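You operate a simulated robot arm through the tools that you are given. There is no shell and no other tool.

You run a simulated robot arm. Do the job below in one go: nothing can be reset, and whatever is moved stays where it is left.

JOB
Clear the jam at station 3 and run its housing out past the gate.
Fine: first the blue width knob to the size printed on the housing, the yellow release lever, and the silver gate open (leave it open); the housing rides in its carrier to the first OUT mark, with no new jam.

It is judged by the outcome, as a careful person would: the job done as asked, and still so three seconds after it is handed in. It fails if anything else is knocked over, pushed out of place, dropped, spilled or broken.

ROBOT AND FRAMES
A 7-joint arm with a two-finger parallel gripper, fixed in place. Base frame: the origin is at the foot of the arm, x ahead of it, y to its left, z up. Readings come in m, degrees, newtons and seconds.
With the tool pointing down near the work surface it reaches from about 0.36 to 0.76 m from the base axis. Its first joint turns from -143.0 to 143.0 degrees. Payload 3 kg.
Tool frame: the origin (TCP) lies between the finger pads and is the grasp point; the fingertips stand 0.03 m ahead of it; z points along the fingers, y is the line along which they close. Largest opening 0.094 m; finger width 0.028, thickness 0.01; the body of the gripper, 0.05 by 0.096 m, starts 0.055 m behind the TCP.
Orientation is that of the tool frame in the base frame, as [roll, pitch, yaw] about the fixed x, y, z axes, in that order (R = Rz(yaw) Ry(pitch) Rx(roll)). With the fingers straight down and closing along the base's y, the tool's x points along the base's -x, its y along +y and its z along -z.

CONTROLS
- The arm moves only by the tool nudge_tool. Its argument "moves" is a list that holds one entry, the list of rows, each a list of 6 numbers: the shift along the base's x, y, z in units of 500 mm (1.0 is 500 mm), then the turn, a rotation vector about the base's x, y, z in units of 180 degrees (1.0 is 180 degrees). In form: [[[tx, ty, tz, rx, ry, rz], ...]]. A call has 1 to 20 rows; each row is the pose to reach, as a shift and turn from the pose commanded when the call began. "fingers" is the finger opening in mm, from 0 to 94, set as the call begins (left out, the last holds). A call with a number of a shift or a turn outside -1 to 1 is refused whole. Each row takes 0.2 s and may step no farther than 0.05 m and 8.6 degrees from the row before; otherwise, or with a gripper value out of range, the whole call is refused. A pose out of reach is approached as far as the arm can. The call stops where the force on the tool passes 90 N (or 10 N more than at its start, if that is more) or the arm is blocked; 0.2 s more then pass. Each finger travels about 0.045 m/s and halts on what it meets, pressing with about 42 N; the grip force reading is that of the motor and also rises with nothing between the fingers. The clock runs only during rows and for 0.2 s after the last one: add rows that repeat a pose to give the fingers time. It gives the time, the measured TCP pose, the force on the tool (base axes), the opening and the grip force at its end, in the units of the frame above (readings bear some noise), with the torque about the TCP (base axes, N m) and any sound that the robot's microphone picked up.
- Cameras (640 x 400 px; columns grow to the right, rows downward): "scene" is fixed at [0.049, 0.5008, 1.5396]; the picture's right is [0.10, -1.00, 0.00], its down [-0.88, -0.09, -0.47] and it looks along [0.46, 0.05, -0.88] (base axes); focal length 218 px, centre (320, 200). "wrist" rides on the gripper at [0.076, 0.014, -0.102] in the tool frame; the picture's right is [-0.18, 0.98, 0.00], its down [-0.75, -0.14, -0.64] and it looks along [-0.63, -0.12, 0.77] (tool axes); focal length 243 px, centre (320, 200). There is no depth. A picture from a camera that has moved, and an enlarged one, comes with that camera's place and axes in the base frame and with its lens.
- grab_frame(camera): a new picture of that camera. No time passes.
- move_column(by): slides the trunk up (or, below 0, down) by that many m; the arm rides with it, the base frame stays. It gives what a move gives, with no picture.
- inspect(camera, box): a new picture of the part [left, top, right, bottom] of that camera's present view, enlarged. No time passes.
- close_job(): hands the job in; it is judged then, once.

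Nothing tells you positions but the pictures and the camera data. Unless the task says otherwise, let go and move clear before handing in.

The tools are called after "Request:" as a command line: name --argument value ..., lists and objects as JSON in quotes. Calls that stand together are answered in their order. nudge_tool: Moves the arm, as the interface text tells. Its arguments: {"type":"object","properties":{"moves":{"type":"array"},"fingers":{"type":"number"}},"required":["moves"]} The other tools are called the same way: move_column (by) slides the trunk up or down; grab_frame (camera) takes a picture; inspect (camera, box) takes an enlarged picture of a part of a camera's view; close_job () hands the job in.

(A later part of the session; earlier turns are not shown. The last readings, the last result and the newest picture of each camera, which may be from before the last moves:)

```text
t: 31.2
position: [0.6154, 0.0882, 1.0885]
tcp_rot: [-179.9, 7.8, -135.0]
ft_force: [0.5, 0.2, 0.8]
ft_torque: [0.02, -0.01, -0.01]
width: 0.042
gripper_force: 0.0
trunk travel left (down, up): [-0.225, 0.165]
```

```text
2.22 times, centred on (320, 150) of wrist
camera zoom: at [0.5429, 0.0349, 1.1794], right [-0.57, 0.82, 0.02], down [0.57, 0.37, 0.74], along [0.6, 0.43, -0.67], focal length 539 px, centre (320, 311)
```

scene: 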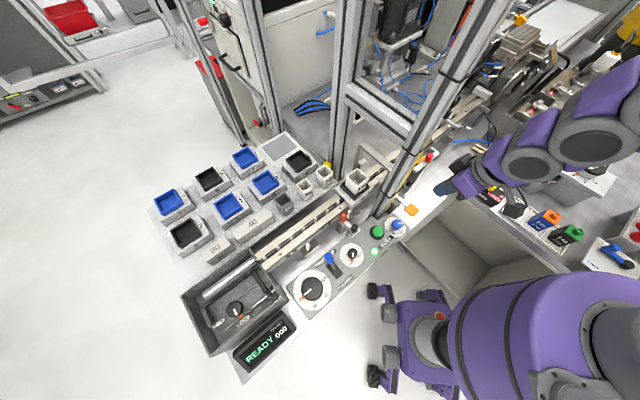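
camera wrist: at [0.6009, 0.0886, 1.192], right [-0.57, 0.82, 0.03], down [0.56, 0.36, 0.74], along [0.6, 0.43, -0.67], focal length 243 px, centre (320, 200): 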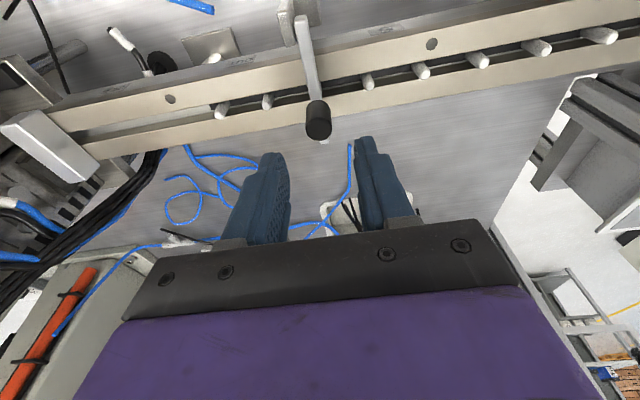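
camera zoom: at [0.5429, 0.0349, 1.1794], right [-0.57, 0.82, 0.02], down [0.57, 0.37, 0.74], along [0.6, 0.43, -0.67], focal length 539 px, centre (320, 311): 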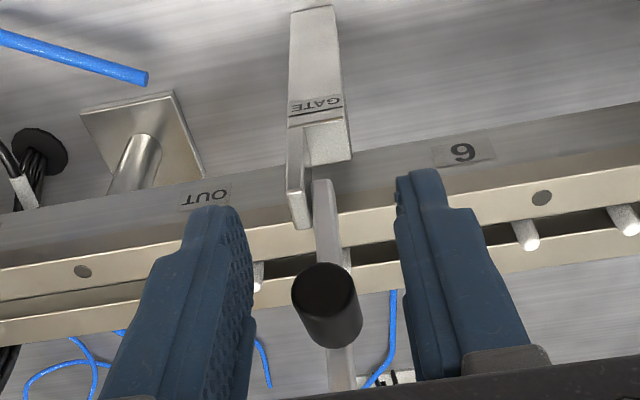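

The gate stays where I leave it, at about 70°. I'll go up and over, close the fingers, and push its upper end past vertical from the far side.

Request:
nudge_tool --moves '[[[0, 0, 0.07, 0, 0, 0], [0, 0, 0.13, 0, 0, 0], [0.05, 0.05, 0.13, 0, 0, 0], [0.1, 0.1, 0.13, 0, 0, 0], [0.153, 0.153, 0.13, 0, 0, 0]]]'

Request:
nudge_tool --moves '[[[0, 0, 0, 0, 0, 0], [0, 0, -0.03, 0, 0, 0], [0, 0, -0.07, 0, 0, 0], [0, 0, -0.108, 0, 0, 0]]]' --fingers 0

Request:
inspect --camera "wrist" --box '[240, 40, 400, 220]'

Request:
inspect --camera "scene" --box '[430, 60, 510, 150]'

```text
t: 32.4
position: [0.6948, 0.1606, 1.1525]
tcp_rot: [179.9, 7.9, -135.0]
ft_force: [0.5, -0.4, 0.7]
ft_torque: [0.01, -0.01, -0.03]
width: 0.042
gripper_force: 0.1
trunk travel left (down, up): [-0.225, 0.165]
```

```text
t: 33.4
position: [0.6921, 0.1621, 1.0994]
tcp_rot: [180.0, 8.0, -135.0]
ft_force: [-0.3, 1.2, -0.5]
ft_torque: [-0.01, -0.01, 0.0]
width: 0.0001
gripper_force: 33.2
trunk travel left (down, up): [-0.225, 0.165]
```

```text
2.22 times, centred on (320, 130) of wrist
camera zoom: at [0.621, 0.1083, 1.1904], right [-0.57, 0.82, 0.03], down [0.57, 0.36, 0.74], along [0.6, 0.43, -0.67], focal length 539 px, centre (320, 356)
```

zoom: 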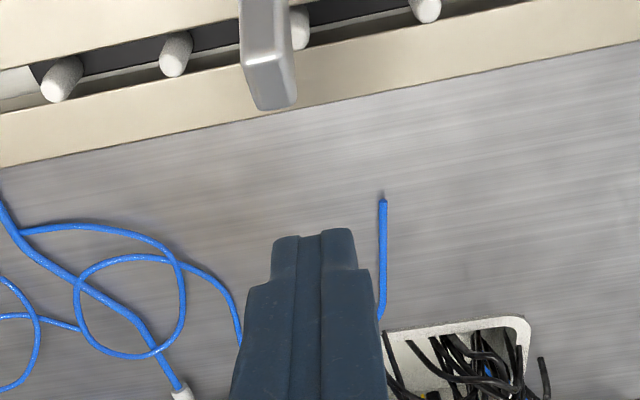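

```text
4.44 times, centred on (470, 105) of scene
camera zoom: at [0.049, 0.5008, 1.5396], right [0.1, -1.0, 0.0], down [-0.88, -0.09, -0.47], along [0.46, 0.05, -0.88], focal length 969 px, centre (-347, 622)
```

zoom: 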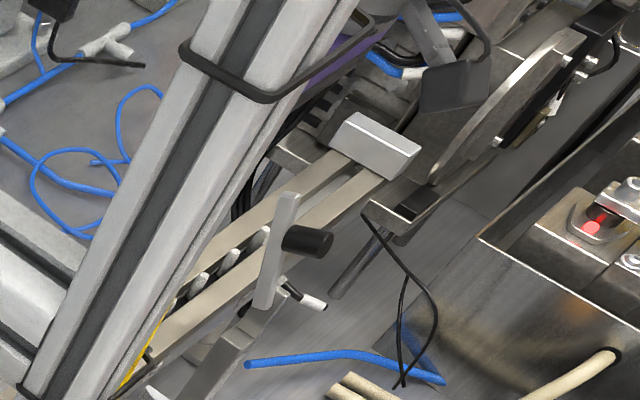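

The bar's tip is about 10 mm further along +s than the fingers, so I align and push toward the operator's side in small steps.

Request:
nudge_tool --moves '[[[0.0141, -0.0141, 0, 0, 0, 0], [-0.01, -0.038, 0, 0, 0, 0], [-0.03, -0.058, 0, 0, 0, 0], [-0.04, -0.068, 0, 0, 0, 0], [-0.05, -0.078, 0, 0, 0, 0], [-0.06, -0.088, 0, 0, 0, 0], [-0.07, -0.098, 0, 0, 0, 0]]]'

Request:
inspect --camera "scene" --box '[430, 60, 510, 150]'

Request:
inspect --camera "wrist" --box '[240, 40, 400, 220]'

```text
t: 35.0
position: [0.6575, 0.1131, 1.1005]
tcp_rot: [-180.0, 8.1, -135.0]
ft_force: [2.0, 1.2, 23.1]
ft_torque: [-0.06, 0.4, -0.04]
width: 0.0001
gripper_force: 32.5
trunk travel left (down, up): [-0.225, 0.165]
```

```text
4.44 times, centred on (470, 105) of scene
camera zoom: at [0.049, 0.5008, 1.5396], right [0.1, -1.0, 0.0], down [-0.88, -0.09, -0.47], along [0.46, 0.05, -0.88], focal length 969 px, centre (-347, 622)
```

zoom: 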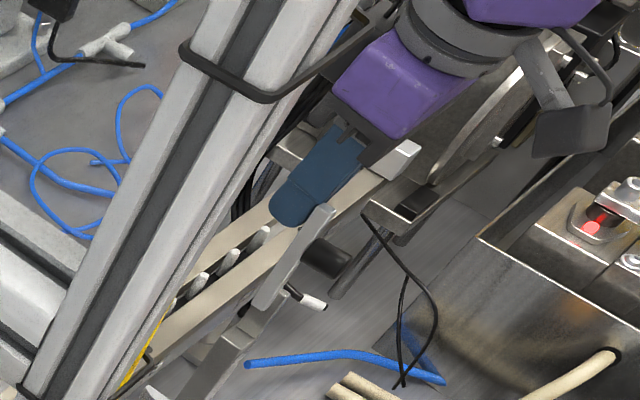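

```text
2.22 times, centred on (320, 130) of wrist
camera zoom: at [0.5847, 0.0585, 1.1919], right [-0.57, 0.82, 0.02], down [0.56, 0.36, 0.74], along [0.6, 0.43, -0.67], focal length 539 px, centre (320, 356)
```

zoom: 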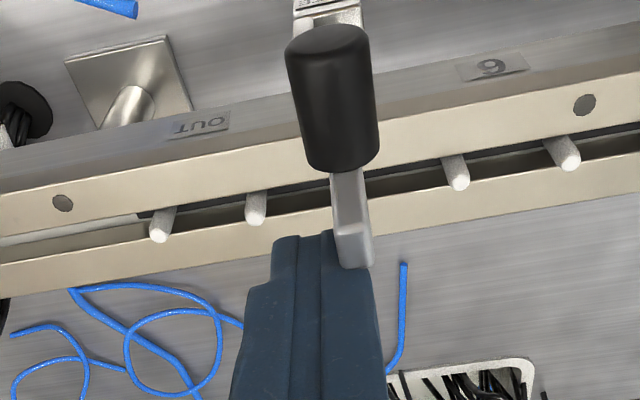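

The bar is about vertical now. I raise slightly to relieve the vertical contact and push a little further to find its stop.

Request:
nudge_tool --moves '[[[0.0, 0.0, 0.012, 0, 0, 0], [-0.0125, 0.0045, 0.012, 0, 0, 0], [-0.0175, -0.0005, 0.012, 0, 0, 0], [-0.0225, -0.0055, 0.012, 0, 0, 0], [-0.0275, -0.0105, 0.012, 0, 0, 0]]]'

Request:
inspect --camera "scene" --box '[430, 60, 510, 150]'

Request:
inspect --camera "wrist" --box '[240, 40, 400, 220]'

```text
t: 36.2
position: [0.6476, 0.1065, 1.1048]
tcp_rot: [-179.9, 8.0, -135.0]
ft_force: [17.5, 0.2, 2.0]
ft_torque: [0.05, -0.15, 0.09]
width: 0.0001
gripper_force: 33.1
trunk travel left (down, up): [-0.225, 0.165]
```

```text
4.44 times, centred on (470, 105) of scene
camera zoom: at [0.049, 0.5008, 1.5396], right [0.1, -1.0, 0.0], down [-0.88, -0.09, -0.47], along [0.46, 0.05, -0.88], focal length 969 px, centre (-347, 622)
```

zoom: 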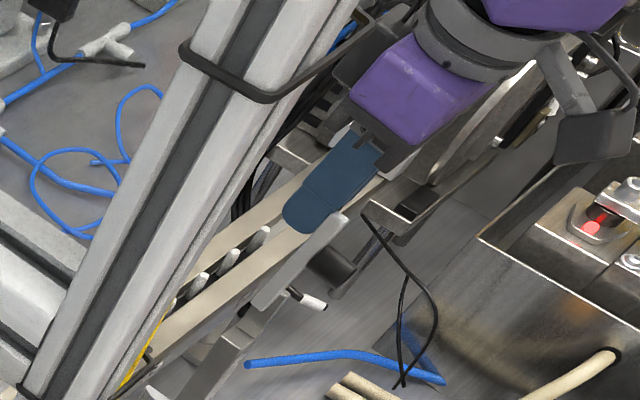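

```text
2.22 times, centred on (320, 130) of wrist
camera zoom: at [0.574, 0.054, 1.1964], right [-0.57, 0.82, 0.02], down [0.56, 0.36, 0.74], along [0.6, 0.43, -0.67], focal length 539 px, centre (320, 356)
```

zoom: 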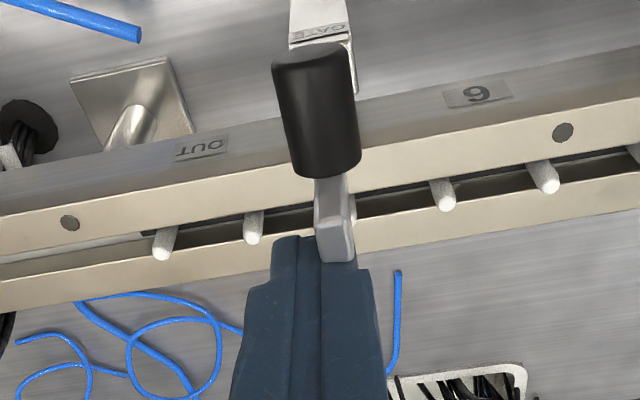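

It's a few degrees past vertical and still moves with about 12 N. I push a bit more to feel for an end stop.

Request:
nudge_tool --moves '[[[-0.005, -0.005, 0, 0, 0, 0], [-0.01, -0.01, 0, 0, 0, 0], [-0.015, -0.015, 0, 0, 0, 0], [-0.02, -0.02, 0, 0, 0, 0]]]'

Request:
inspect --camera "scene" --box '[430, 60, 510, 150]'

```text
t: 37.2
position: [0.6457, 0.106, 1.1069]
tcp_rot: [-179.2, 9.3, -134.8]
ft_force: [93.8, 81.3, -84.5]
ft_torque: [2.13, -3.19, -0.64]
width: 0.0002
gripper_force: 32.8
trunk travel left (down, up): [-0.225, 0.165]
stopped in row 4: the force on the tool passed its limit at 94 N (the readings are from after the stop); the commanded pose is now the measured one
```

```text
4.44 times, centred on (470, 105) of scene
camera zoom: at [0.049, 0.5008, 1.5396], right [0.1, -1.0, 0.0], down [-0.88, -0.09, -0.47], along [0.46, 0.05, -0.88], focal length 969 px, centre (-347, 622)
```

zoom: 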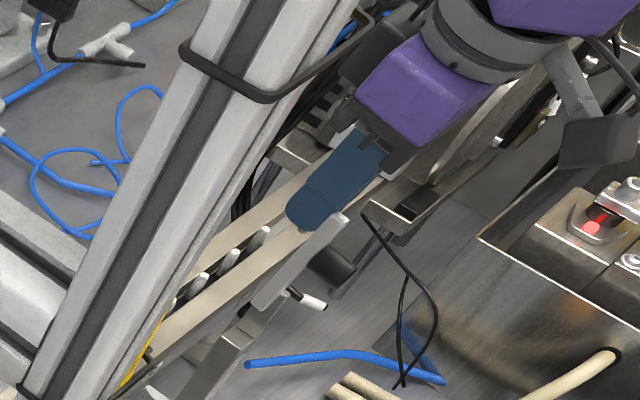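

That's the end stop: the gate is fully open. I back off to the far side and rise clear, then check.

Request:
nudge_tool --moves '[[[0.03, 0.03, 0.0, 0, 0, 0], [0.06, 0.06, 0.02, 0, 0, 0], [0.06, 0.06, 0.1, 0, 0, 0], [0.06, 0.06, 0.18, 0, 0, 0], [0.0, 0.0, 0.22, 0, 0, 0], [-0.06, -0.06, 0.24, 0, 0, 0], [-0.12, -0.12, 0.26, 0, 0, 0], [-0.18, -0.18, 0.28, 0, 0, 0]]]'

Request:
grab_frame --camera "wrist"

Request:
inspect --camera "wrist" --box '[230, 80, 430, 220]'

Request:
inspect --camera "scene" --box '[430, 60, 510, 150]'

Request:
inspect --camera "scene" --box '[220, 200, 400, 380]'

```text
t: 39.0
position: [0.5394, 0.0107, 1.2519]
tcp_rot: [-179.4, 9.1, -134.9]
ft_force: [-0.7, 0.5, 0.4]
ft_torque: [-0.01, -0.02, 0.0]
width: 0.0
gripper_force: 33.1
trunk travel left (down, up): [-0.225, 0.165]
```

```text
taken
camera wrist: at [0.4644, -0.0435, 1.3405], right [-0.57, 0.82, 0.02], down [0.55, 0.36, 0.76], along [0.62, 0.44, -0.66], focal length 243 px, centre (320, 200)
```

wrist: 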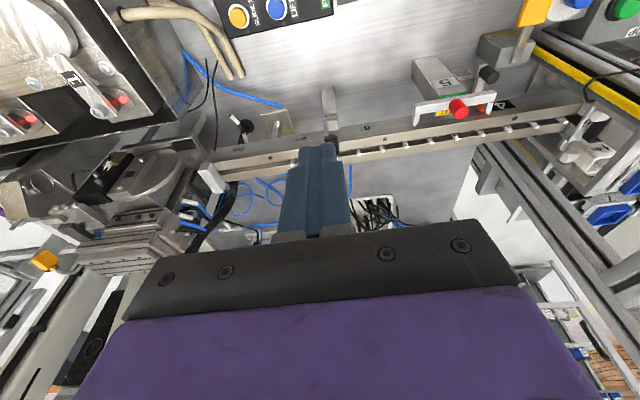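

```text
2.86 times, centred on (330, 150) of wrist
camera zoom: at [0.4644, -0.0435, 1.3405], right [-0.57, 0.82, 0.02], down [0.55, 0.36, 0.76], along [0.62, 0.44, -0.66], focal length 693 px, centre (291, 343)
```

zoom: 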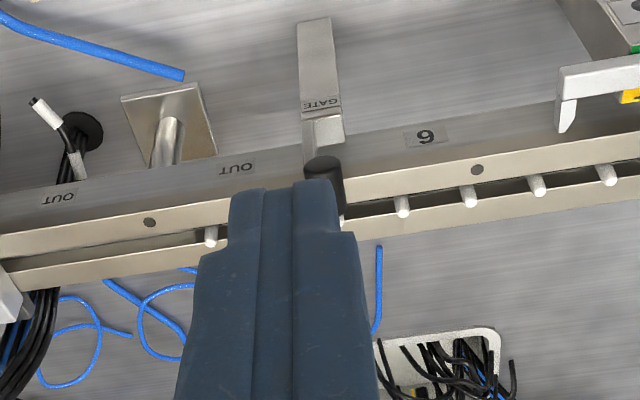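

```text
4.44 times, centred on (470, 105) of scene
camera zoom: at [0.049, 0.5008, 1.5396], right [0.1, -1.0, 0.0], down [-0.88, -0.09, -0.47], along [0.46, 0.05, -0.88], focal length 969 px, centre (-347, 622)
```

zoom: 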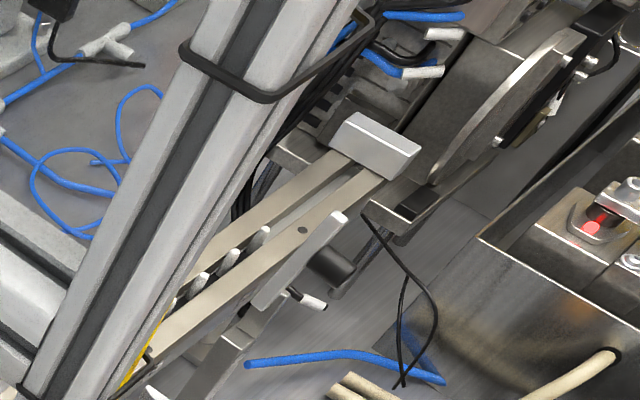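

```text
2.22 times, centred on (310, 290) of scene
camera zoom: at [0.049, 0.5008, 1.5396], right [0.1, -1.0, 0.0], down [-0.88, -0.09, -0.47], along [0.46, 0.05, -0.88], focal length 484 px, centre (342, 0)
```

zoom: 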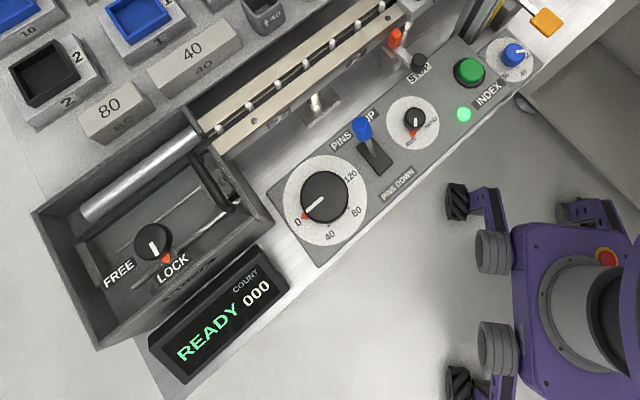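

The gate is open and READY is on. Before running anything I'll check that the STOP levers and the station 5 fork are clear of the carrier's path.

Request:
inspect --camera "wrist" --box '[400, 40, 530, 160]'

Request:
inspect --camera "wrist" --box '[470, 50, 640, 200]'

Request:
inspect --camera "scene" --box '[400, 130, 470, 190]'

Request:
inspect --camera "scene" --box '[330, 195, 375, 245]'

```text
3.33 times, centred on (465, 100) of wrist
camera zoom: at [0.4644, -0.0435, 1.3405], right [-0.57, 0.82, 0.02], down [0.55, 0.36, 0.76], along [0.62, 0.44, -0.66], focal length 809 px, centre (-163, 533)
```

zoom: 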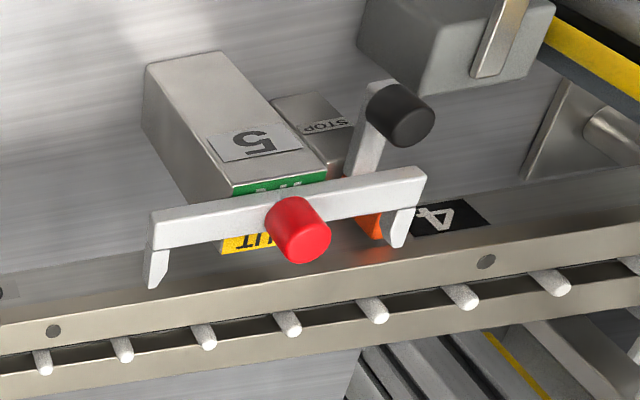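

```text
2.67 times, centred on (555, 125) of wrist
camera zoom: at [0.4644, -0.0435, 1.3405], right [-0.57, 0.82, 0.02], down [0.55, 0.36, 0.76], along [0.62, 0.44, -0.66], focal length 647 px, centre (-307, 400)
```

zoom: 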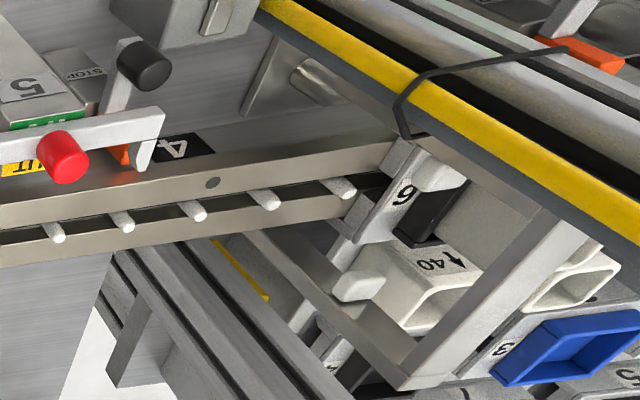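

```text
6.67 times, centred on (435, 160) of scene
camera zoom: at [0.049, 0.5008, 1.5396], right [0.1, -1.0, 0.0], down [-0.88, -0.09, -0.47], along [0.46, 0.05, -0.88], focal length 1453 px, centre (-447, 467)
```

zoom: 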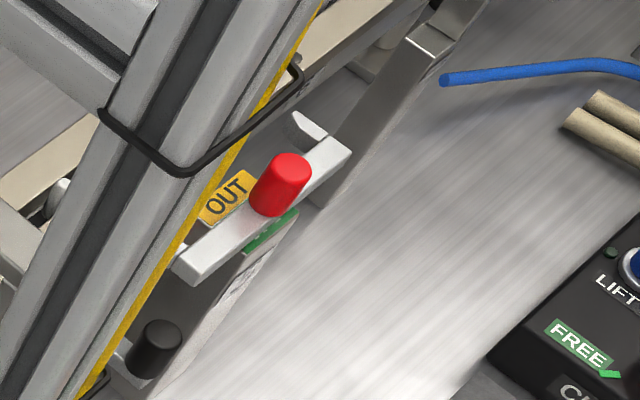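

```text
8.00 times, centred on (352, 220) of scene
camera zoom: at [0.049, 0.5008, 1.5396], right [0.1, -1.0, 0.0], down [-0.88, -0.09, -0.47], along [0.46, 0.05, -0.88], focal length 1744 px, centre (60, 40)
```

zoom: 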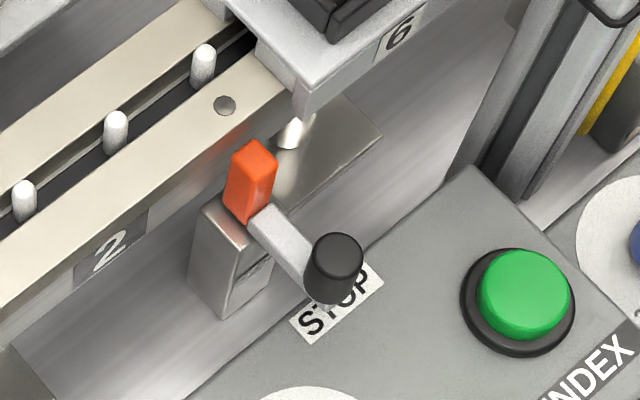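

All stops and the fork are withdrawn below or beside the carrier's path. The stroke dial stands at 0, so the line can't move until it's set to one station pitch (120 mm); I'll travel round the post at short radius to look at that dial.

Request:
nudge_tool --moves '[[[-0.08, 0.02, 0.0, -0.01, 0.01, 0], [-0.16, 0.05, 0, -0.02, 0.02, 0], [-0.24, 0.09, 0, -0.0354, 0.0354, 0], [-0.32, 0.13, 0, -0.0354, 0.0354, 0], [-0.36, 0.18, 0, -0.0354, 0.0354, 0]]]' --fingers 74

Request:
nudge_tool --moves '[[[-0.04, 0.08, 0, 0, 0, 0], [-0.08, 0.16, 0, 0, 0, 0], [-0.12, 0.24, 0, 0, 0, 0], [-0.17, 0.31, 0, 0, 0, -0.01], [-0.23, 0.37, 0, 0, 0, -0.02], [-0.3, 0.42, 0, 0, 0, -0.03], [-0.37, 0.47, 0, 0, 0, -0.04], [-0.43, 0.52, 0, 0, 0, -0.05], [-0.48, 0.58, 0, 0, 0, -0.061]]]'

Request:
grab_frame --camera "wrist"

Request:
grab_frame --camera "scene"

```text
t: 40.2
position: [0.361, 0.0857, 1.2534]
tcp_rot: [-179.7, 0.5, -135.1]
ft_force: [1.4, 0.3, -0.1]
ft_torque: [-0.01, 0.01, -0.02]
width: 0.074
gripper_force: 0.0
trunk travel left (down, up): [-0.225, 0.165]
```

```text
t: 42.4
position: [0.0902, 0.4005, 1.2823]
tcp_rot: [166.4, -7.9, -147.7]
ft_force: [0.9, -0.2, -0.2]
ft_torque: [-0.03, -0.01, 0.02]
width: 0.074
gripper_force: 0.0
trunk travel left (down, up): [-0.225, 0.165]
stopped in row 9: the arm was blocked; the commanded pose is now the measured one
```

```text
taken
camera wrist: at [0.0445, 0.3588, 1.3951], right [-0.33, 0.92, 0.2], down [0.85, 0.2, 0.48], along [0.4, 0.33, -0.85], focal length 243 px, centre (320, 200)
```

wrist: 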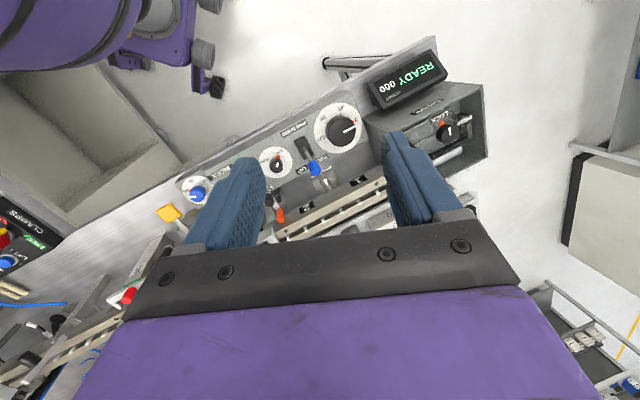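

```text
taken
```

scene: 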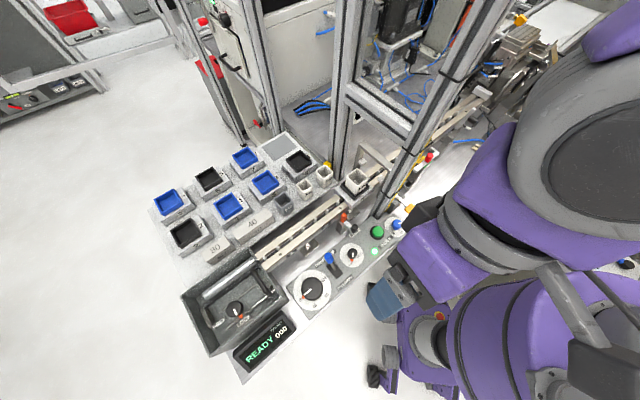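

The arm stopped, probably at a wrist limit with that yaw, with no force on the tool. I'll turn the hand back the other way and level it.

Request:
nudge_tool --moves '[[[0.01, 0.0, 0, 0, 0, 0.04], [0.02, 0.0, 0, 0, 0, 0.08], [0.03, 0.0, 0, 0, 0, 0.12], [0.03, 0, 0, 0, 0, 0.16]]]'

Request:
grab_frame --camera "scene"

```text
t: 43.4
position: [0.1051, 0.3991, 1.284]
tcp_rot: [166.3, -7.6, -118.6]
ft_force: [0.3, 0.0, 0.0]
ft_torque: [-0.01, -0.01, 0.03]
width: 0.0739
gripper_force: 0.0
trunk travel left (down, up): [-0.225, 0.165]
```

```text
taken
```

scene: 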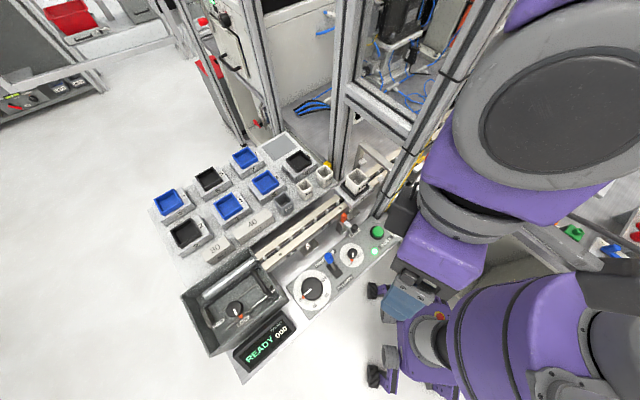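

Now level the hand and move over toward the dial.

Request:
nudge_tool --moves '[[[0.01, 0.02, 0, 0, -0.03, 0], [0.02, 0.04, -0.02, 0, -0.06, 0], [0.02, 0.06, -0.04, 0, -0.0867, 0], [0.02, 0.1, -0.06, 0, -0.0867, 0]]]'

Request:
grab_frame --camera "wrist"

Request:
grab_frame --camera "scene"

```text
t: 44.4
position: [0.1089, 0.4579, 1.2679]
tcp_rot: [170.1, -1.7, -123.1]
ft_force: [0.1, 0.5, -0.7]
ft_torque: [-0.02, -0.02, 0.01]
width: 0.0742
gripper_force: 0.2
trunk travel left (down, up): [-0.225, 0.165]
```

```text
taken
camera wrist: at [0.0731, 0.3948, 1.3737], right [-0.71, 0.69, 0.16], down [0.63, 0.51, 0.58], along [0.32, 0.52, -0.79], focal length 243 px, centre (320, 200)
```

wrist: 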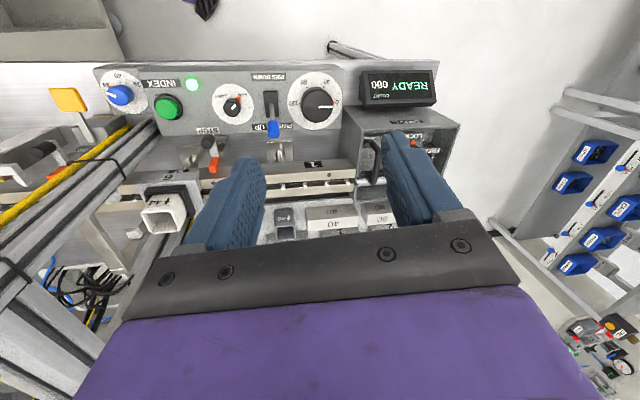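

```text
taken
```

scene: 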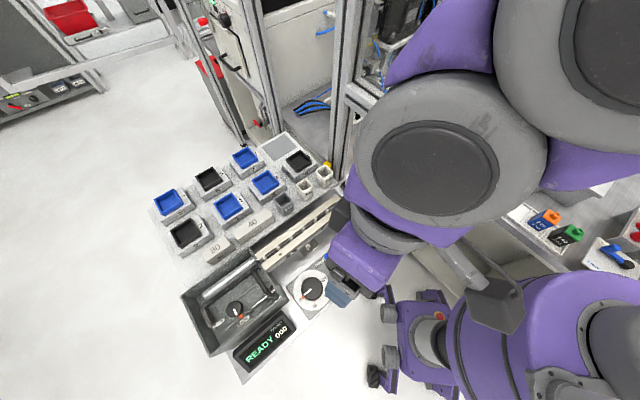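

The arm isn't tracking well here; some link is likely touching something. I'll look at where the elbow is relative to the post.

Request:
inspect --camera "scene" --box '[320, 0, 640, 200]'

Request:
inspect --camera "scene" --box '[300, 160, 500, 340]'

```text
2.00 times, centred on (480, 100) of scene
camera zoom: at [0.049, 0.5008, 1.5396], right [0.1, -1.0, 0.0], down [-0.88, -0.09, -0.47], along [0.46, 0.05, -0.88], focal length 436 px, centre (0, 400)
```

zoom: 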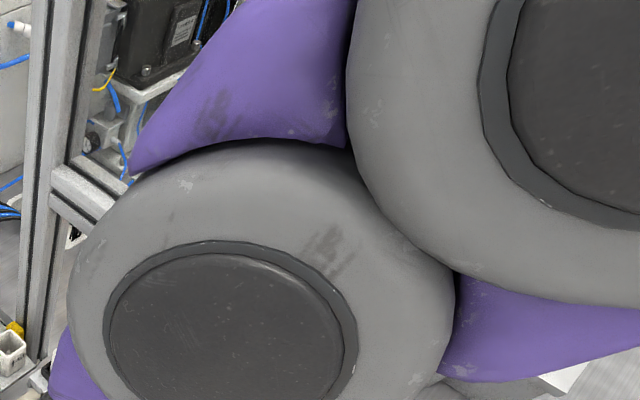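

```text
2.22 times, centred on (400, 250) of scene
camera zoom: at [0.049, 0.5008, 1.5396], right [0.1, -1.0, 0.0], down [-0.88, -0.09, -0.47], along [0.46, 0.05, -0.88], focal length 484 px, centre (142, 89)
```

zoom: 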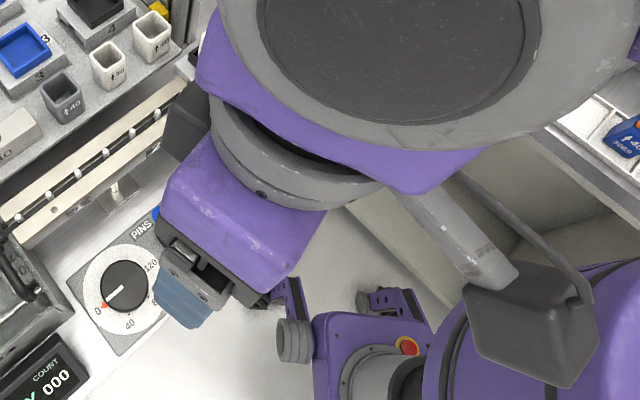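

The forearm's elbow joint seems close to the post. Extending toward the dial should pull the elbow away from it, so I take one small step that way and compare commanded with measured.

Request:
nudge_tool --moves '[[[0.0, 0.03, 0, 0, 0, 0], [-0.0, 0.06, 0, 0, 0, 0], [0, 0.06, 0, 0, 0, 0]]]'

Request:
inspect --camera "scene" --box '[300, 0, 640, 340]'

```text
t: 45.2
position: [0.1192, 0.4847, 1.2648]
tcp_rot: [171.3, -2.0, -123.9]
ft_force: [-0.5, 0.2, -0.3]
ft_torque: [-0.01, -0.01, -0.03]
width: 0.0739
gripper_force: 0.0
trunk travel left (down, up): [-0.225, 0.165]
```

```text
1.18 times, centred on (470, 170) of scene
camera zoom: at [0.049, 0.5008, 1.5396], right [0.1, -1.0, 0.0], down [-0.88, -0.09, -0.47], along [0.46, 0.05, -0.88], focal length 256 px, centre (144, 235)
```

zoom: 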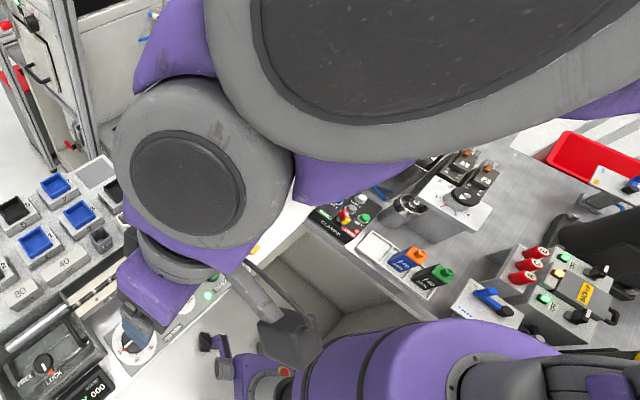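

Tracking improves as the arm extends. I continue to above the dial.

Request:
nudge_tool --moves '[[[-0.005, 0.03, 0, 0, 0, 0], [-0.01, 0.06, 0, 0, 0, 0], [-0.02, 0.1, 0, 0, 0, 0], [-0.02, 0.1, 0, 0, 0, 0]]]'

Request:
grab_frame --camera "wrist"

Request:
grab_frame --camera "scene"

```text
t: 46.2
position: [0.1216, 0.533, 1.2633]
tcp_rot: [174.8, -1.0, -123.7]
ft_force: [0.4, 0.8, -0.2]
ft_torque: [-0.02, -0.01, -0.03]
width: 0.0741
gripper_force: 0.1
trunk travel left (down, up): [-0.225, 0.165]
```

```text
taken
camera wrist: at [0.0772, 0.4726, 1.3686], right [-0.71, 0.7, 0.09], down [0.59, 0.52, 0.61], along [0.38, 0.49, -0.78], focal length 243 px, centre (320, 200)
```

wrist: 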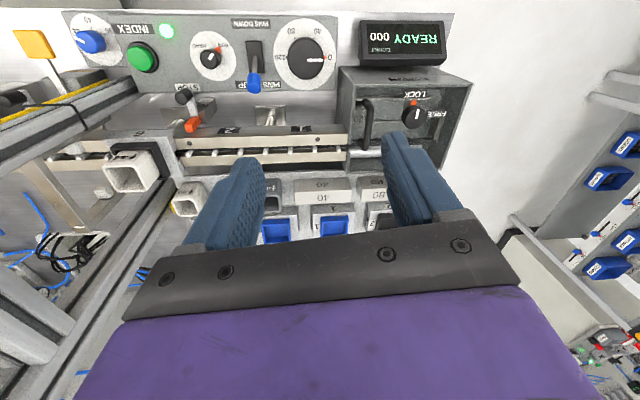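

```text
taken
```

scene: 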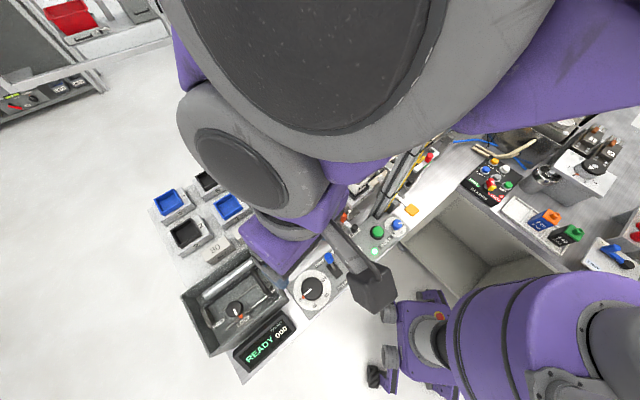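

The residual error keeps shrinking. I'll zoom in on the stroke dial from here to fix its position.

Request:
inspect --camera "wrist" --box '[220, 0, 380, 110]'

Request:
inspect --camera "scene" --box '[270, 230, 390, 330]'

Request:
inspect --camera "wrist" --box '[320, 10, 500, 180]'

```text
3.64 times, centred on (300, 55) of wrist
camera zoom: at [0.0772, 0.4726, 1.3686], right [-0.71, 0.7, 0.09], down [0.59, 0.52, 0.61], along [0.38, 0.49, -0.78], focal length 882 px, centre (393, 727)
```

zoom: 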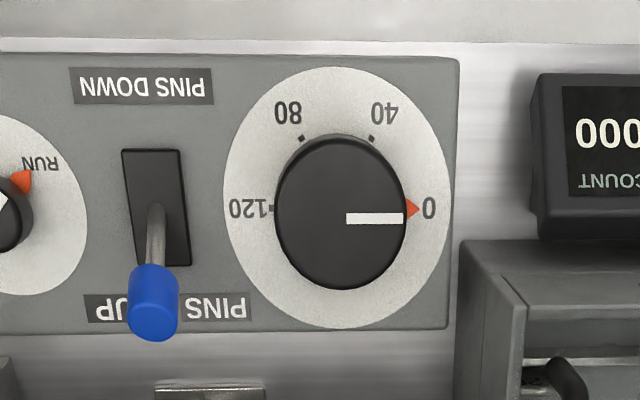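

```text
4.00 times, centred on (330, 280) of scene
camera zoom: at [0.049, 0.5008, 1.5396], right [0.1, -1.0, 0.0], down [-0.88, -0.09, -0.47], along [0.46, 0.05, -0.88], focal length 872 px, centre (280, -120)
```

zoom: 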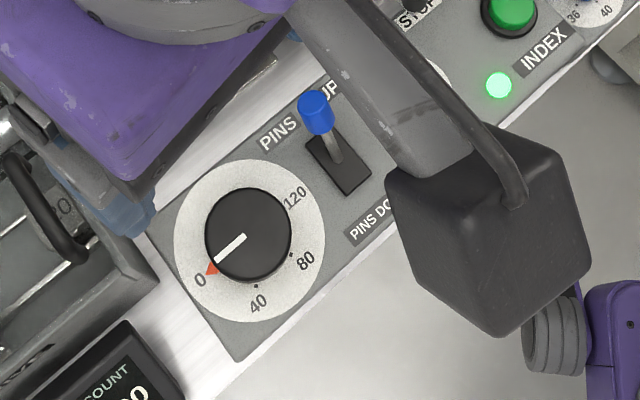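

```text
2.35 times, centred on (410, 95) of wrist
camera zoom: at [0.0772, 0.4726, 1.3686], right [-0.71, 0.7, 0.09], down [0.59, 0.52, 0.61], along [0.38, 0.49, -0.78], focal length 571 px, centre (108, 447)
```

zoom: 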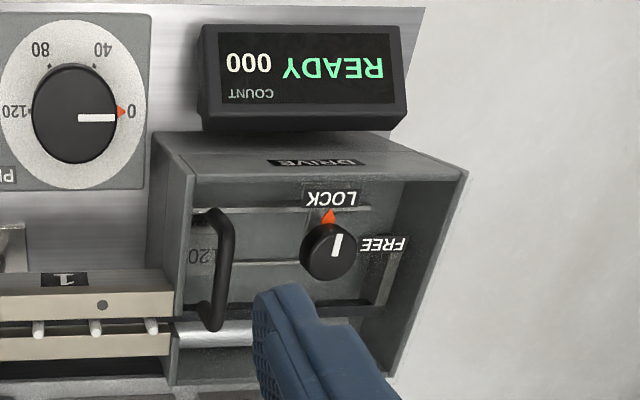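

The dial's axis is at about (0.106, 0.529), and 0 → 120 is a half turn counter-clockwise. I go down part way and compare commanded with measured.

Request:
nudge_tool --moves '[[[0, 0, -0.06, 0, 0, 0], [0, 0, -0.12, 0, 0, 0], [0, 0, -0.18, 0, 0, 0], [0, 0, -0.24, 0, 0, 0], [0, 0, -0.24, 0, 0, 0]]]'

Request:
grab_frame --camera "scene"

Request:
grab_frame --camera "wrist"

```text
t: 47.4
position: [0.122, 0.5279, 1.1287]
tcp_rot: [179.1, -1.0, -122.1]
ft_force: [-0.2, -0.2, 0.7]
ft_torque: [0.0, -0.02, -0.02]
width: 0.0741
gripper_force: 0.1
trunk travel left (down, up): [-0.225, 0.165]
```

```text
taken
```

scene: 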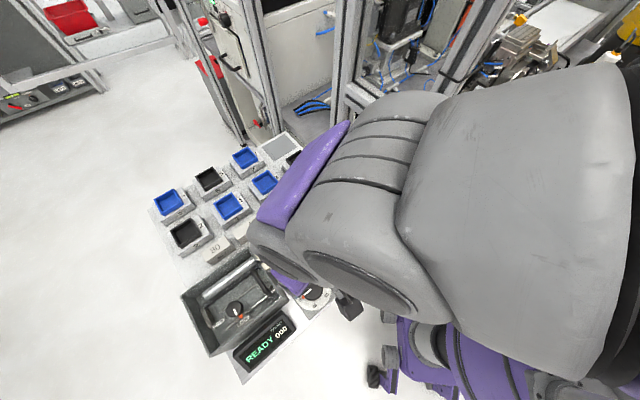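

```text
taken
camera wrist: at [0.0708, 0.4713, 1.2322], right [-0.73, 0.68, 0.01], down [0.53, 0.57, 0.63], along [0.42, 0.47, -0.78], focal length 243 px, centre (320, 200)
```

wrist: 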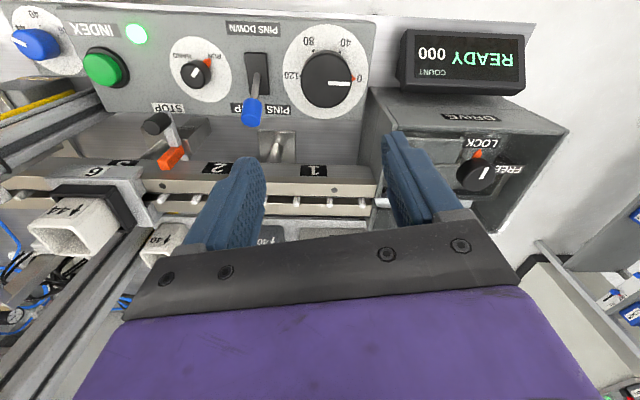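

The orientation is nearly right again. I hold still for a moment to see if the position converges.

Request:
nudge_tool --moves '[[[0, 0, 0, 0, 0, 0], [0, 0, 0, 0, 0, 0], [0, 0, 0, 0, 0, 0], [0, 0, 0, 0, 0, 0]]]'

Request:
inspect --camera "wrist" --box '[240, 0, 400, 130]'

```text
t: 48.4
position: [0.1207, 0.5277, 1.1295]
tcp_rot: [179.3, -0.9, -122.0]
ft_force: [-0.2, 0.1, -0.5]
ft_torque: [0.0, -0.04, 0.01]
width: 0.0738
gripper_force: 0.1
trunk travel left (down, up): [-0.225, 0.165]
```

```text
3.08 times, centred on (320, 65) of wrist
camera zoom: at [0.0711, 0.4713, 1.2329], right [-0.74, 0.68, 0.01], down [0.53, 0.57, 0.63], along [0.42, 0.47, -0.78], focal length 746 px, centre (320, 615)
```

zoom: 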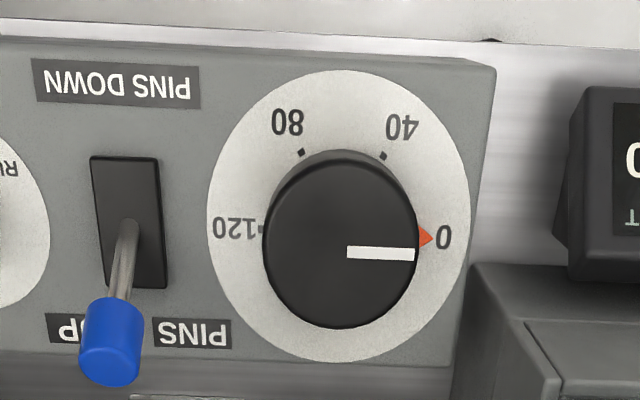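

Steady, with an offset that I'll correct by feedback. Next I narrow the fingers to 64 mm, centre over the dial and come down to z ≈ 1.01.

Request:
nudge_tool --moves '[[[-0.01, 0, -0.05, 0, 0, -0.02], [-0.02, 0, -0.1, 0, 0, -0.04], [-0.029, 0, -0.15, 0, 0, -0.044], [-0.029, 0, -0.2, 0, 0, -0.044], [-0.029, 0, -0.24, 0, 0, -0.044], [-0.029, 0, -0.24, 0, 0, -0.044]]]' --fingers 65

Request:
grab_frame --camera "wrist"

Request:
grab_frame --camera "scene"

```text
t: 49.8
position: [0.0887, 0.53, 1.0143]
tcp_rot: [-180.0, 0.0, -127.5]
ft_force: [-0.2, -0.2, -0.5]
ft_torque: [-0.01, -0.03, 0.0]
width: 0.0647
gripper_force: 0.1
trunk travel left (down, up): [-0.225, 0.165]
```

```text
taken
camera wrist: at [0.0327, 0.4778, 1.117], right [-0.67, 0.74, 0.0], down [0.57, 0.51, 0.64], along [0.48, 0.43, -0.77], focal length 243 px, centre (320, 200)
```

wrist: 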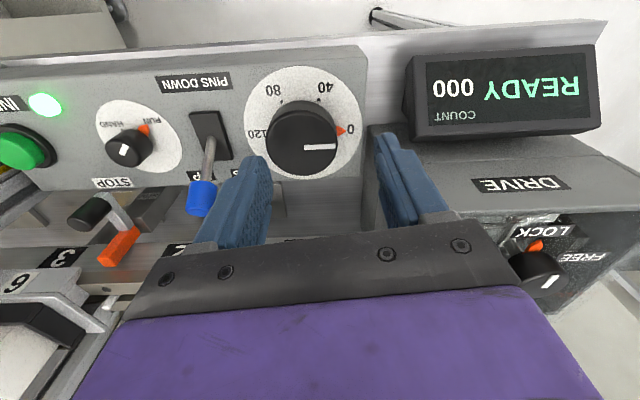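

```text
taken
```

scene: 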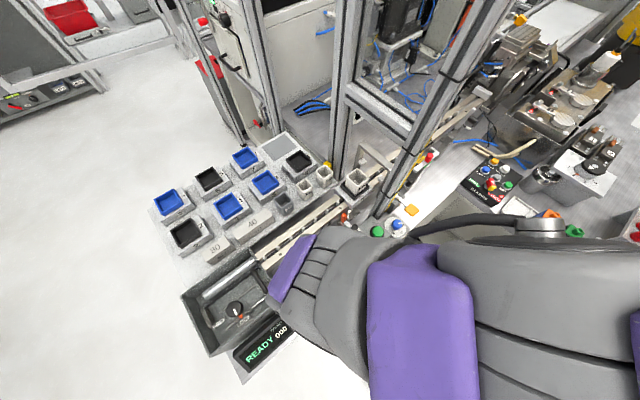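

Now the arm tracks perfectly. I shift to centre over the dial and check before lowering.

Request:
nudge_tool --moves '[[[0.032, -0.006, 0, 0, 0, 0], [0.032, -0.006, -0.03, 0, 0, 0], [0.032, -0.006, -0.03, 0, 0, 0]]]'

Request:
inspect --camera "wrist" --box '[220, 60, 440, 220]'

```text
t: 50.6
position: [0.1065, 0.5257, 0.9984]
tcp_rot: [-180.0, 0.0, -127.6]
ft_force: [0.3, -0.5, -0.2]
ft_torque: [-0.03, -0.02, -0.01]
width: 0.0649
gripper_force: 0.0
trunk travel left (down, up): [-0.225, 0.165]
```

```text
2.50 times, centred on (330, 140) of wrist
camera zoom: at [0.0493, 0.4735, 1.1008], right [-0.67, 0.75, 0.0], down [0.57, 0.51, 0.64], along [0.48, 0.43, -0.77], focal length 606 px, centre (295, 350)
```

zoom: 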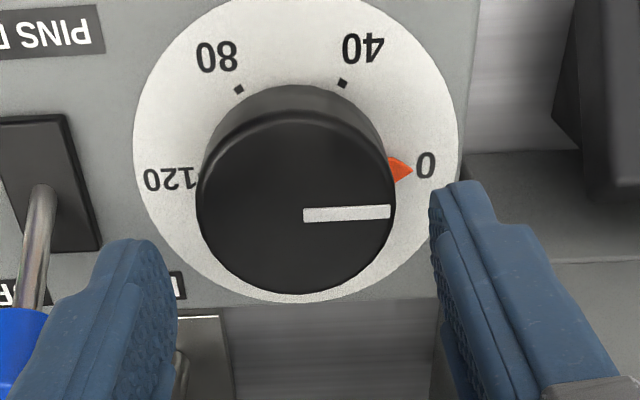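

Centred on the dial. I lower around it in steps.

Request:
nudge_tool --moves '[[[0.003, 0.002, -0.04, 0, 0, 0], [0.003, 0.002, -0.07, 0, 0, 0], [0.003, 0.002, -0.084, 0, 0, 0], [0.003, 0.002, -0.09, 0, 0, 0]]]'

Request:
inspect --camera "wrist" --box '[220, 100, 440, 250]'

```text
t: 51.6
position: [0.1086, 0.526, 0.9538]
tcp_rot: [-180.0, 0.0, -127.5]
ft_force: [-0.5, -0.3, 0.1]
ft_torque: [0.0, 0.01, -0.02]
width: 0.0652
gripper_force: 0.0
trunk travel left (down, up): [-0.225, 0.165]
```

```text
2.67 times, centred on (330, 175) of wrist
camera zoom: at [0.0508, 0.4754, 1.0562], right [-0.67, 0.75, 0.0], down [0.57, 0.51, 0.64], along [0.48, 0.43, -0.77], focal length 647 px, centre (293, 267)
```

zoom: 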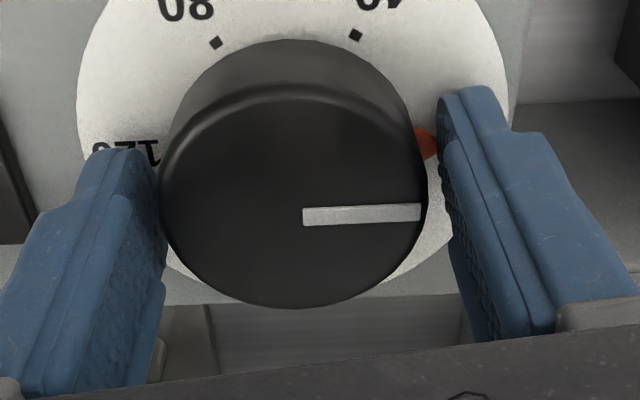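

The orange pointer is right under one finger, so I'll rise slightly and turn the hand about 25° so that the pads miss it, then grip.

Request:
nudge_tool --moves '[[[0, 0, 0.01, 0, 0, 0.045], [0, 0, 0.01, 0, 0, 0.09], [0, 0, 0.01, 0, 0, 0.13], [0, 0, 0.004, 0, 0, 0.13]]]'

Request:
inspect --camera "wrist" --box '[220, 80, 440, 250]'

```text
t: 52.6
position: [0.1079, 0.5266, 0.9558]
tcp_rot: [179.9, 0.1, -104.1]
ft_force: [-0.2, 0.1, 0.1]
ft_torque: [-0.01, 0.02, 0.02]
width: 0.0649
gripper_force: 0.0
trunk travel left (down, up): [-0.225, 0.165]
```

```text
2.35 times, centred on (330, 165) of wrist
camera zoom: at [0.0756, 0.4566, 1.0585], right [-0.91, 0.42, 0.0], down [0.32, 0.7, 0.64], along [0.27, 0.58, -0.77], focal length 571 px, centre (296, 282)
```

zoom: 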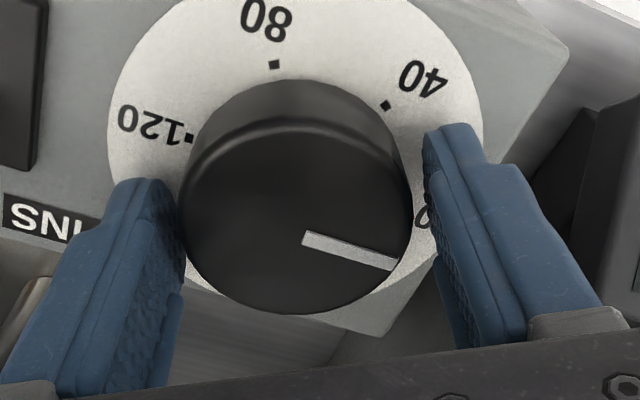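

Good placement. I grip the dial and turn it 60° counter-clockwise, to 40.

Request:
nudge_tool --moves '[[[0, 0, 0, 0, 0, 0], [0, 0, 0, 0, 0, 0], [0, 0, 0, 0, 0, 0]]]' --fingers 0

Request:
nudge_tool --moves '[[[0, 0, 0, 0, 0, 0.0417], [0, 0, 0, 0, 0, 0.0833], [0, 0, 0, 0, 0, 0.125], [0, 0, 0, 0, 0, 0.1667], [0, 0, 0, 0, 0, 0.2083], [0, 0, 0, 0, 0, 0.25], [0, 0, 0, 0, 0, 0.2917], [0, 0, 0, 0, 0, 0.3333]]]'

Request:
inspect --camera "wrist" --box '[220, 60, 440, 250]'

Request:
grab_frame --camera "scene"

```text
t: 53.4
position: [0.1082, 0.5268, 0.9563]
tcp_rot: [179.9, 0.1, -104.2]
ft_force: [1.0, -0.7, -0.7]
ft_torque: [0.13, -0.11, 0.33]
width: 0.055
gripper_force: 44.7
trunk travel left (down, up): [-0.225, 0.165]
```

```text
t: 55.2
position: [0.108, 0.5241, 0.9552]
tcp_rot: [179.9, 0.1, -44.0]
ft_force: [-3.8, -2.7, -1.9]
ft_torque: [0.49, 0.26, -0.68]
width: 0.0555
gripper_force: 44.7
trunk travel left (down, up): [-0.225, 0.165]
```

```text
2.11 times, centred on (330, 155) of wrist
camera zoom: at [0.1531, 0.4628, 1.058], right [-0.82, -0.58, 0.0], down [-0.44, 0.63, 0.64], along [-0.37, 0.52, -0.77], focal length 511 px, centre (299, 295)
```

zoom: 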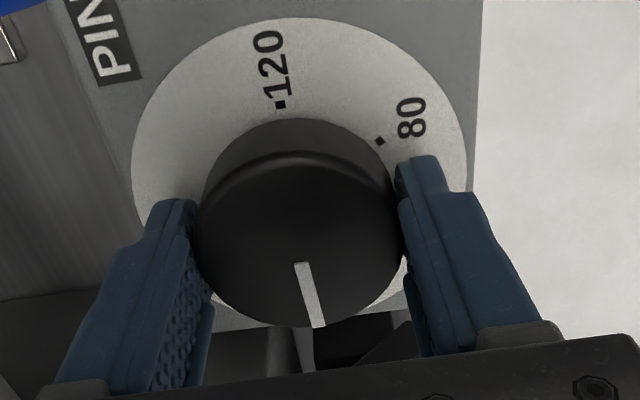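

```text
taken
```

scene: 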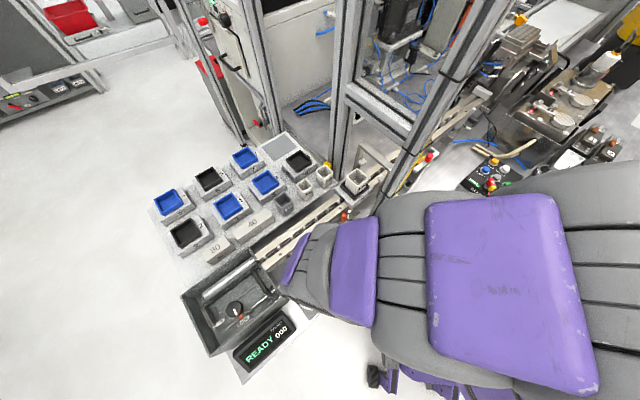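

The hand turned but the dial seems to have slipped in the fingers. I'll open and look.

Request:
nudge_tool --moves '[[[0, 0, 0, 0, 0, 0], [0, 0, 0, 0, 0, 0]]]' --fingers 66

Request:
nudge_tool --moves '[[[0, 0, 0.01, 0, 0, -0.0417], [0, 0, 0.01, 0, 0, -0.0833], [0, 0, 0.01, 0, 0, -0.125], [0, 0, 0.01, 0, 0, -0.1667], [0, 0, 0.01, 0, 0, -0.2083], [0, 0, 0.01, 0, 0, -0.25], [0, 0, 0.01, 0, 0, -0.2917], [0, 0, 0.01, 0, 0, -0.3333]]]'

Request:
inspect --camera "wrist" --box '[220, 60, 440, 250]'

```text
t: 55.8
position: [0.1084, 0.5256, 0.9554]
tcp_rot: [179.9, 0.0, -44.2]
ft_force: [0.4, -0.4, 0.4]
ft_torque: [0.01, 0.0, 0.02]
width: 0.0659
gripper_force: 0.1
trunk travel left (down, up): [-0.225, 0.165]
```

```text
t: 57.6
position: [0.1072, 0.5265, 0.9605]
tcp_rot: [-180.0, 0.0, -104.3]
ft_force: [0.8, 0.2, -0.7]
ft_torque: [0.0, 0.02, 0.0]
width: 0.0659
gripper_force: 0.0
trunk travel left (down, up): [-0.225, 0.165]
```

```text
2.11 times, centred on (330, 155) of wrist
camera zoom: at [0.0756, 0.4566, 1.0633], right [-0.91, 0.42, 0.0], down [0.32, 0.7, 0.64], along [0.27, 0.58, -0.77], focal length 511 px, centre (299, 295)
```

zoom: 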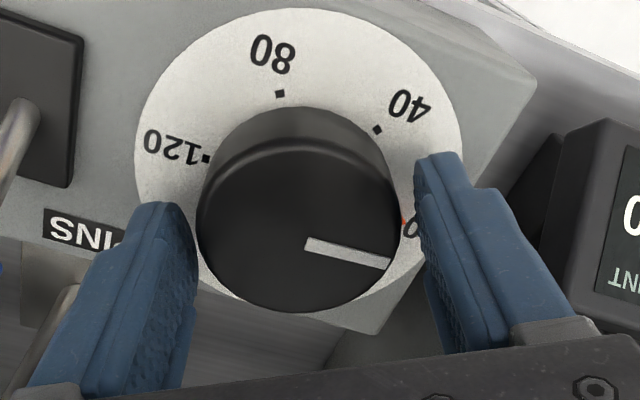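

The dial barely moved and the grip slipped; it may be tied to the LOCK on the DRIVE box rather than being a setting. I'll look closely at the DRIVE box and panel before choosing.

Request:
inspect --camera "scene" --box '[180, 245, 300, 345]'

Request:
inspect --camera "scene" --box '[250, 255, 285, 295]'

Request:
inspect --camera "wrist" --box '[380, 60, 640, 260]'

```text
4.00 times, centred on (240, 295) of scene
camera zoom: at [0.049, 0.5008, 1.5396], right [0.1, -1.0, 0.0], down [-0.88, -0.09, -0.47], along [0.46, 0.05, -0.88], focal length 872 px, centre (640, -180)
```

zoom: 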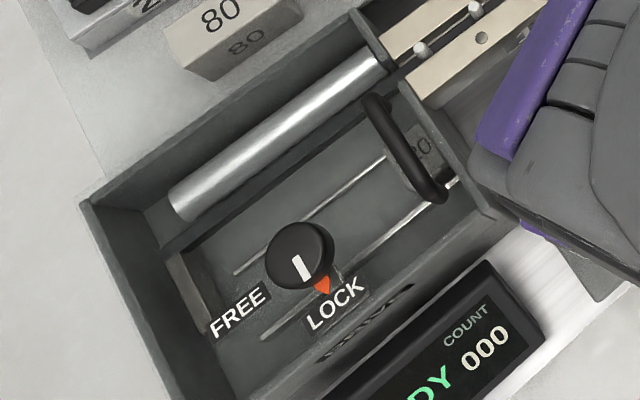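

```text
10.00 times, centred on (268, 275) of scene
camera zoom: at [0.049, 0.5008, 1.5396], right [0.1, -1.0, 0.0], down [-0.88, -0.09, -0.47], along [0.46, 0.05, -0.88], focal length 2180 px, centre (845, -550)
```

zoom: 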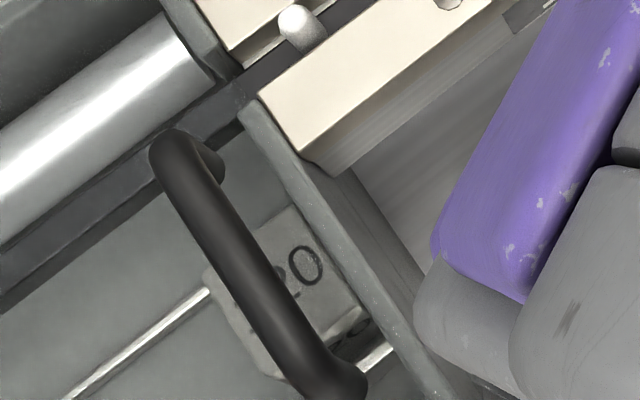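

```text
2.00 times, centred on (510, 160) of wrist
camera zoom: at [0.0756, 0.4566, 1.0633], right [-0.91, 0.42, 0.0], down [0.32, 0.7, 0.64], along [0.27, 0.58, -0.77], focal length 485 px, centre (-60, 280)
```

zoom: 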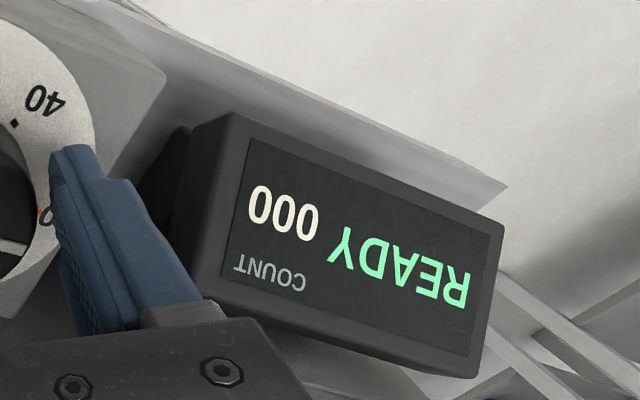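

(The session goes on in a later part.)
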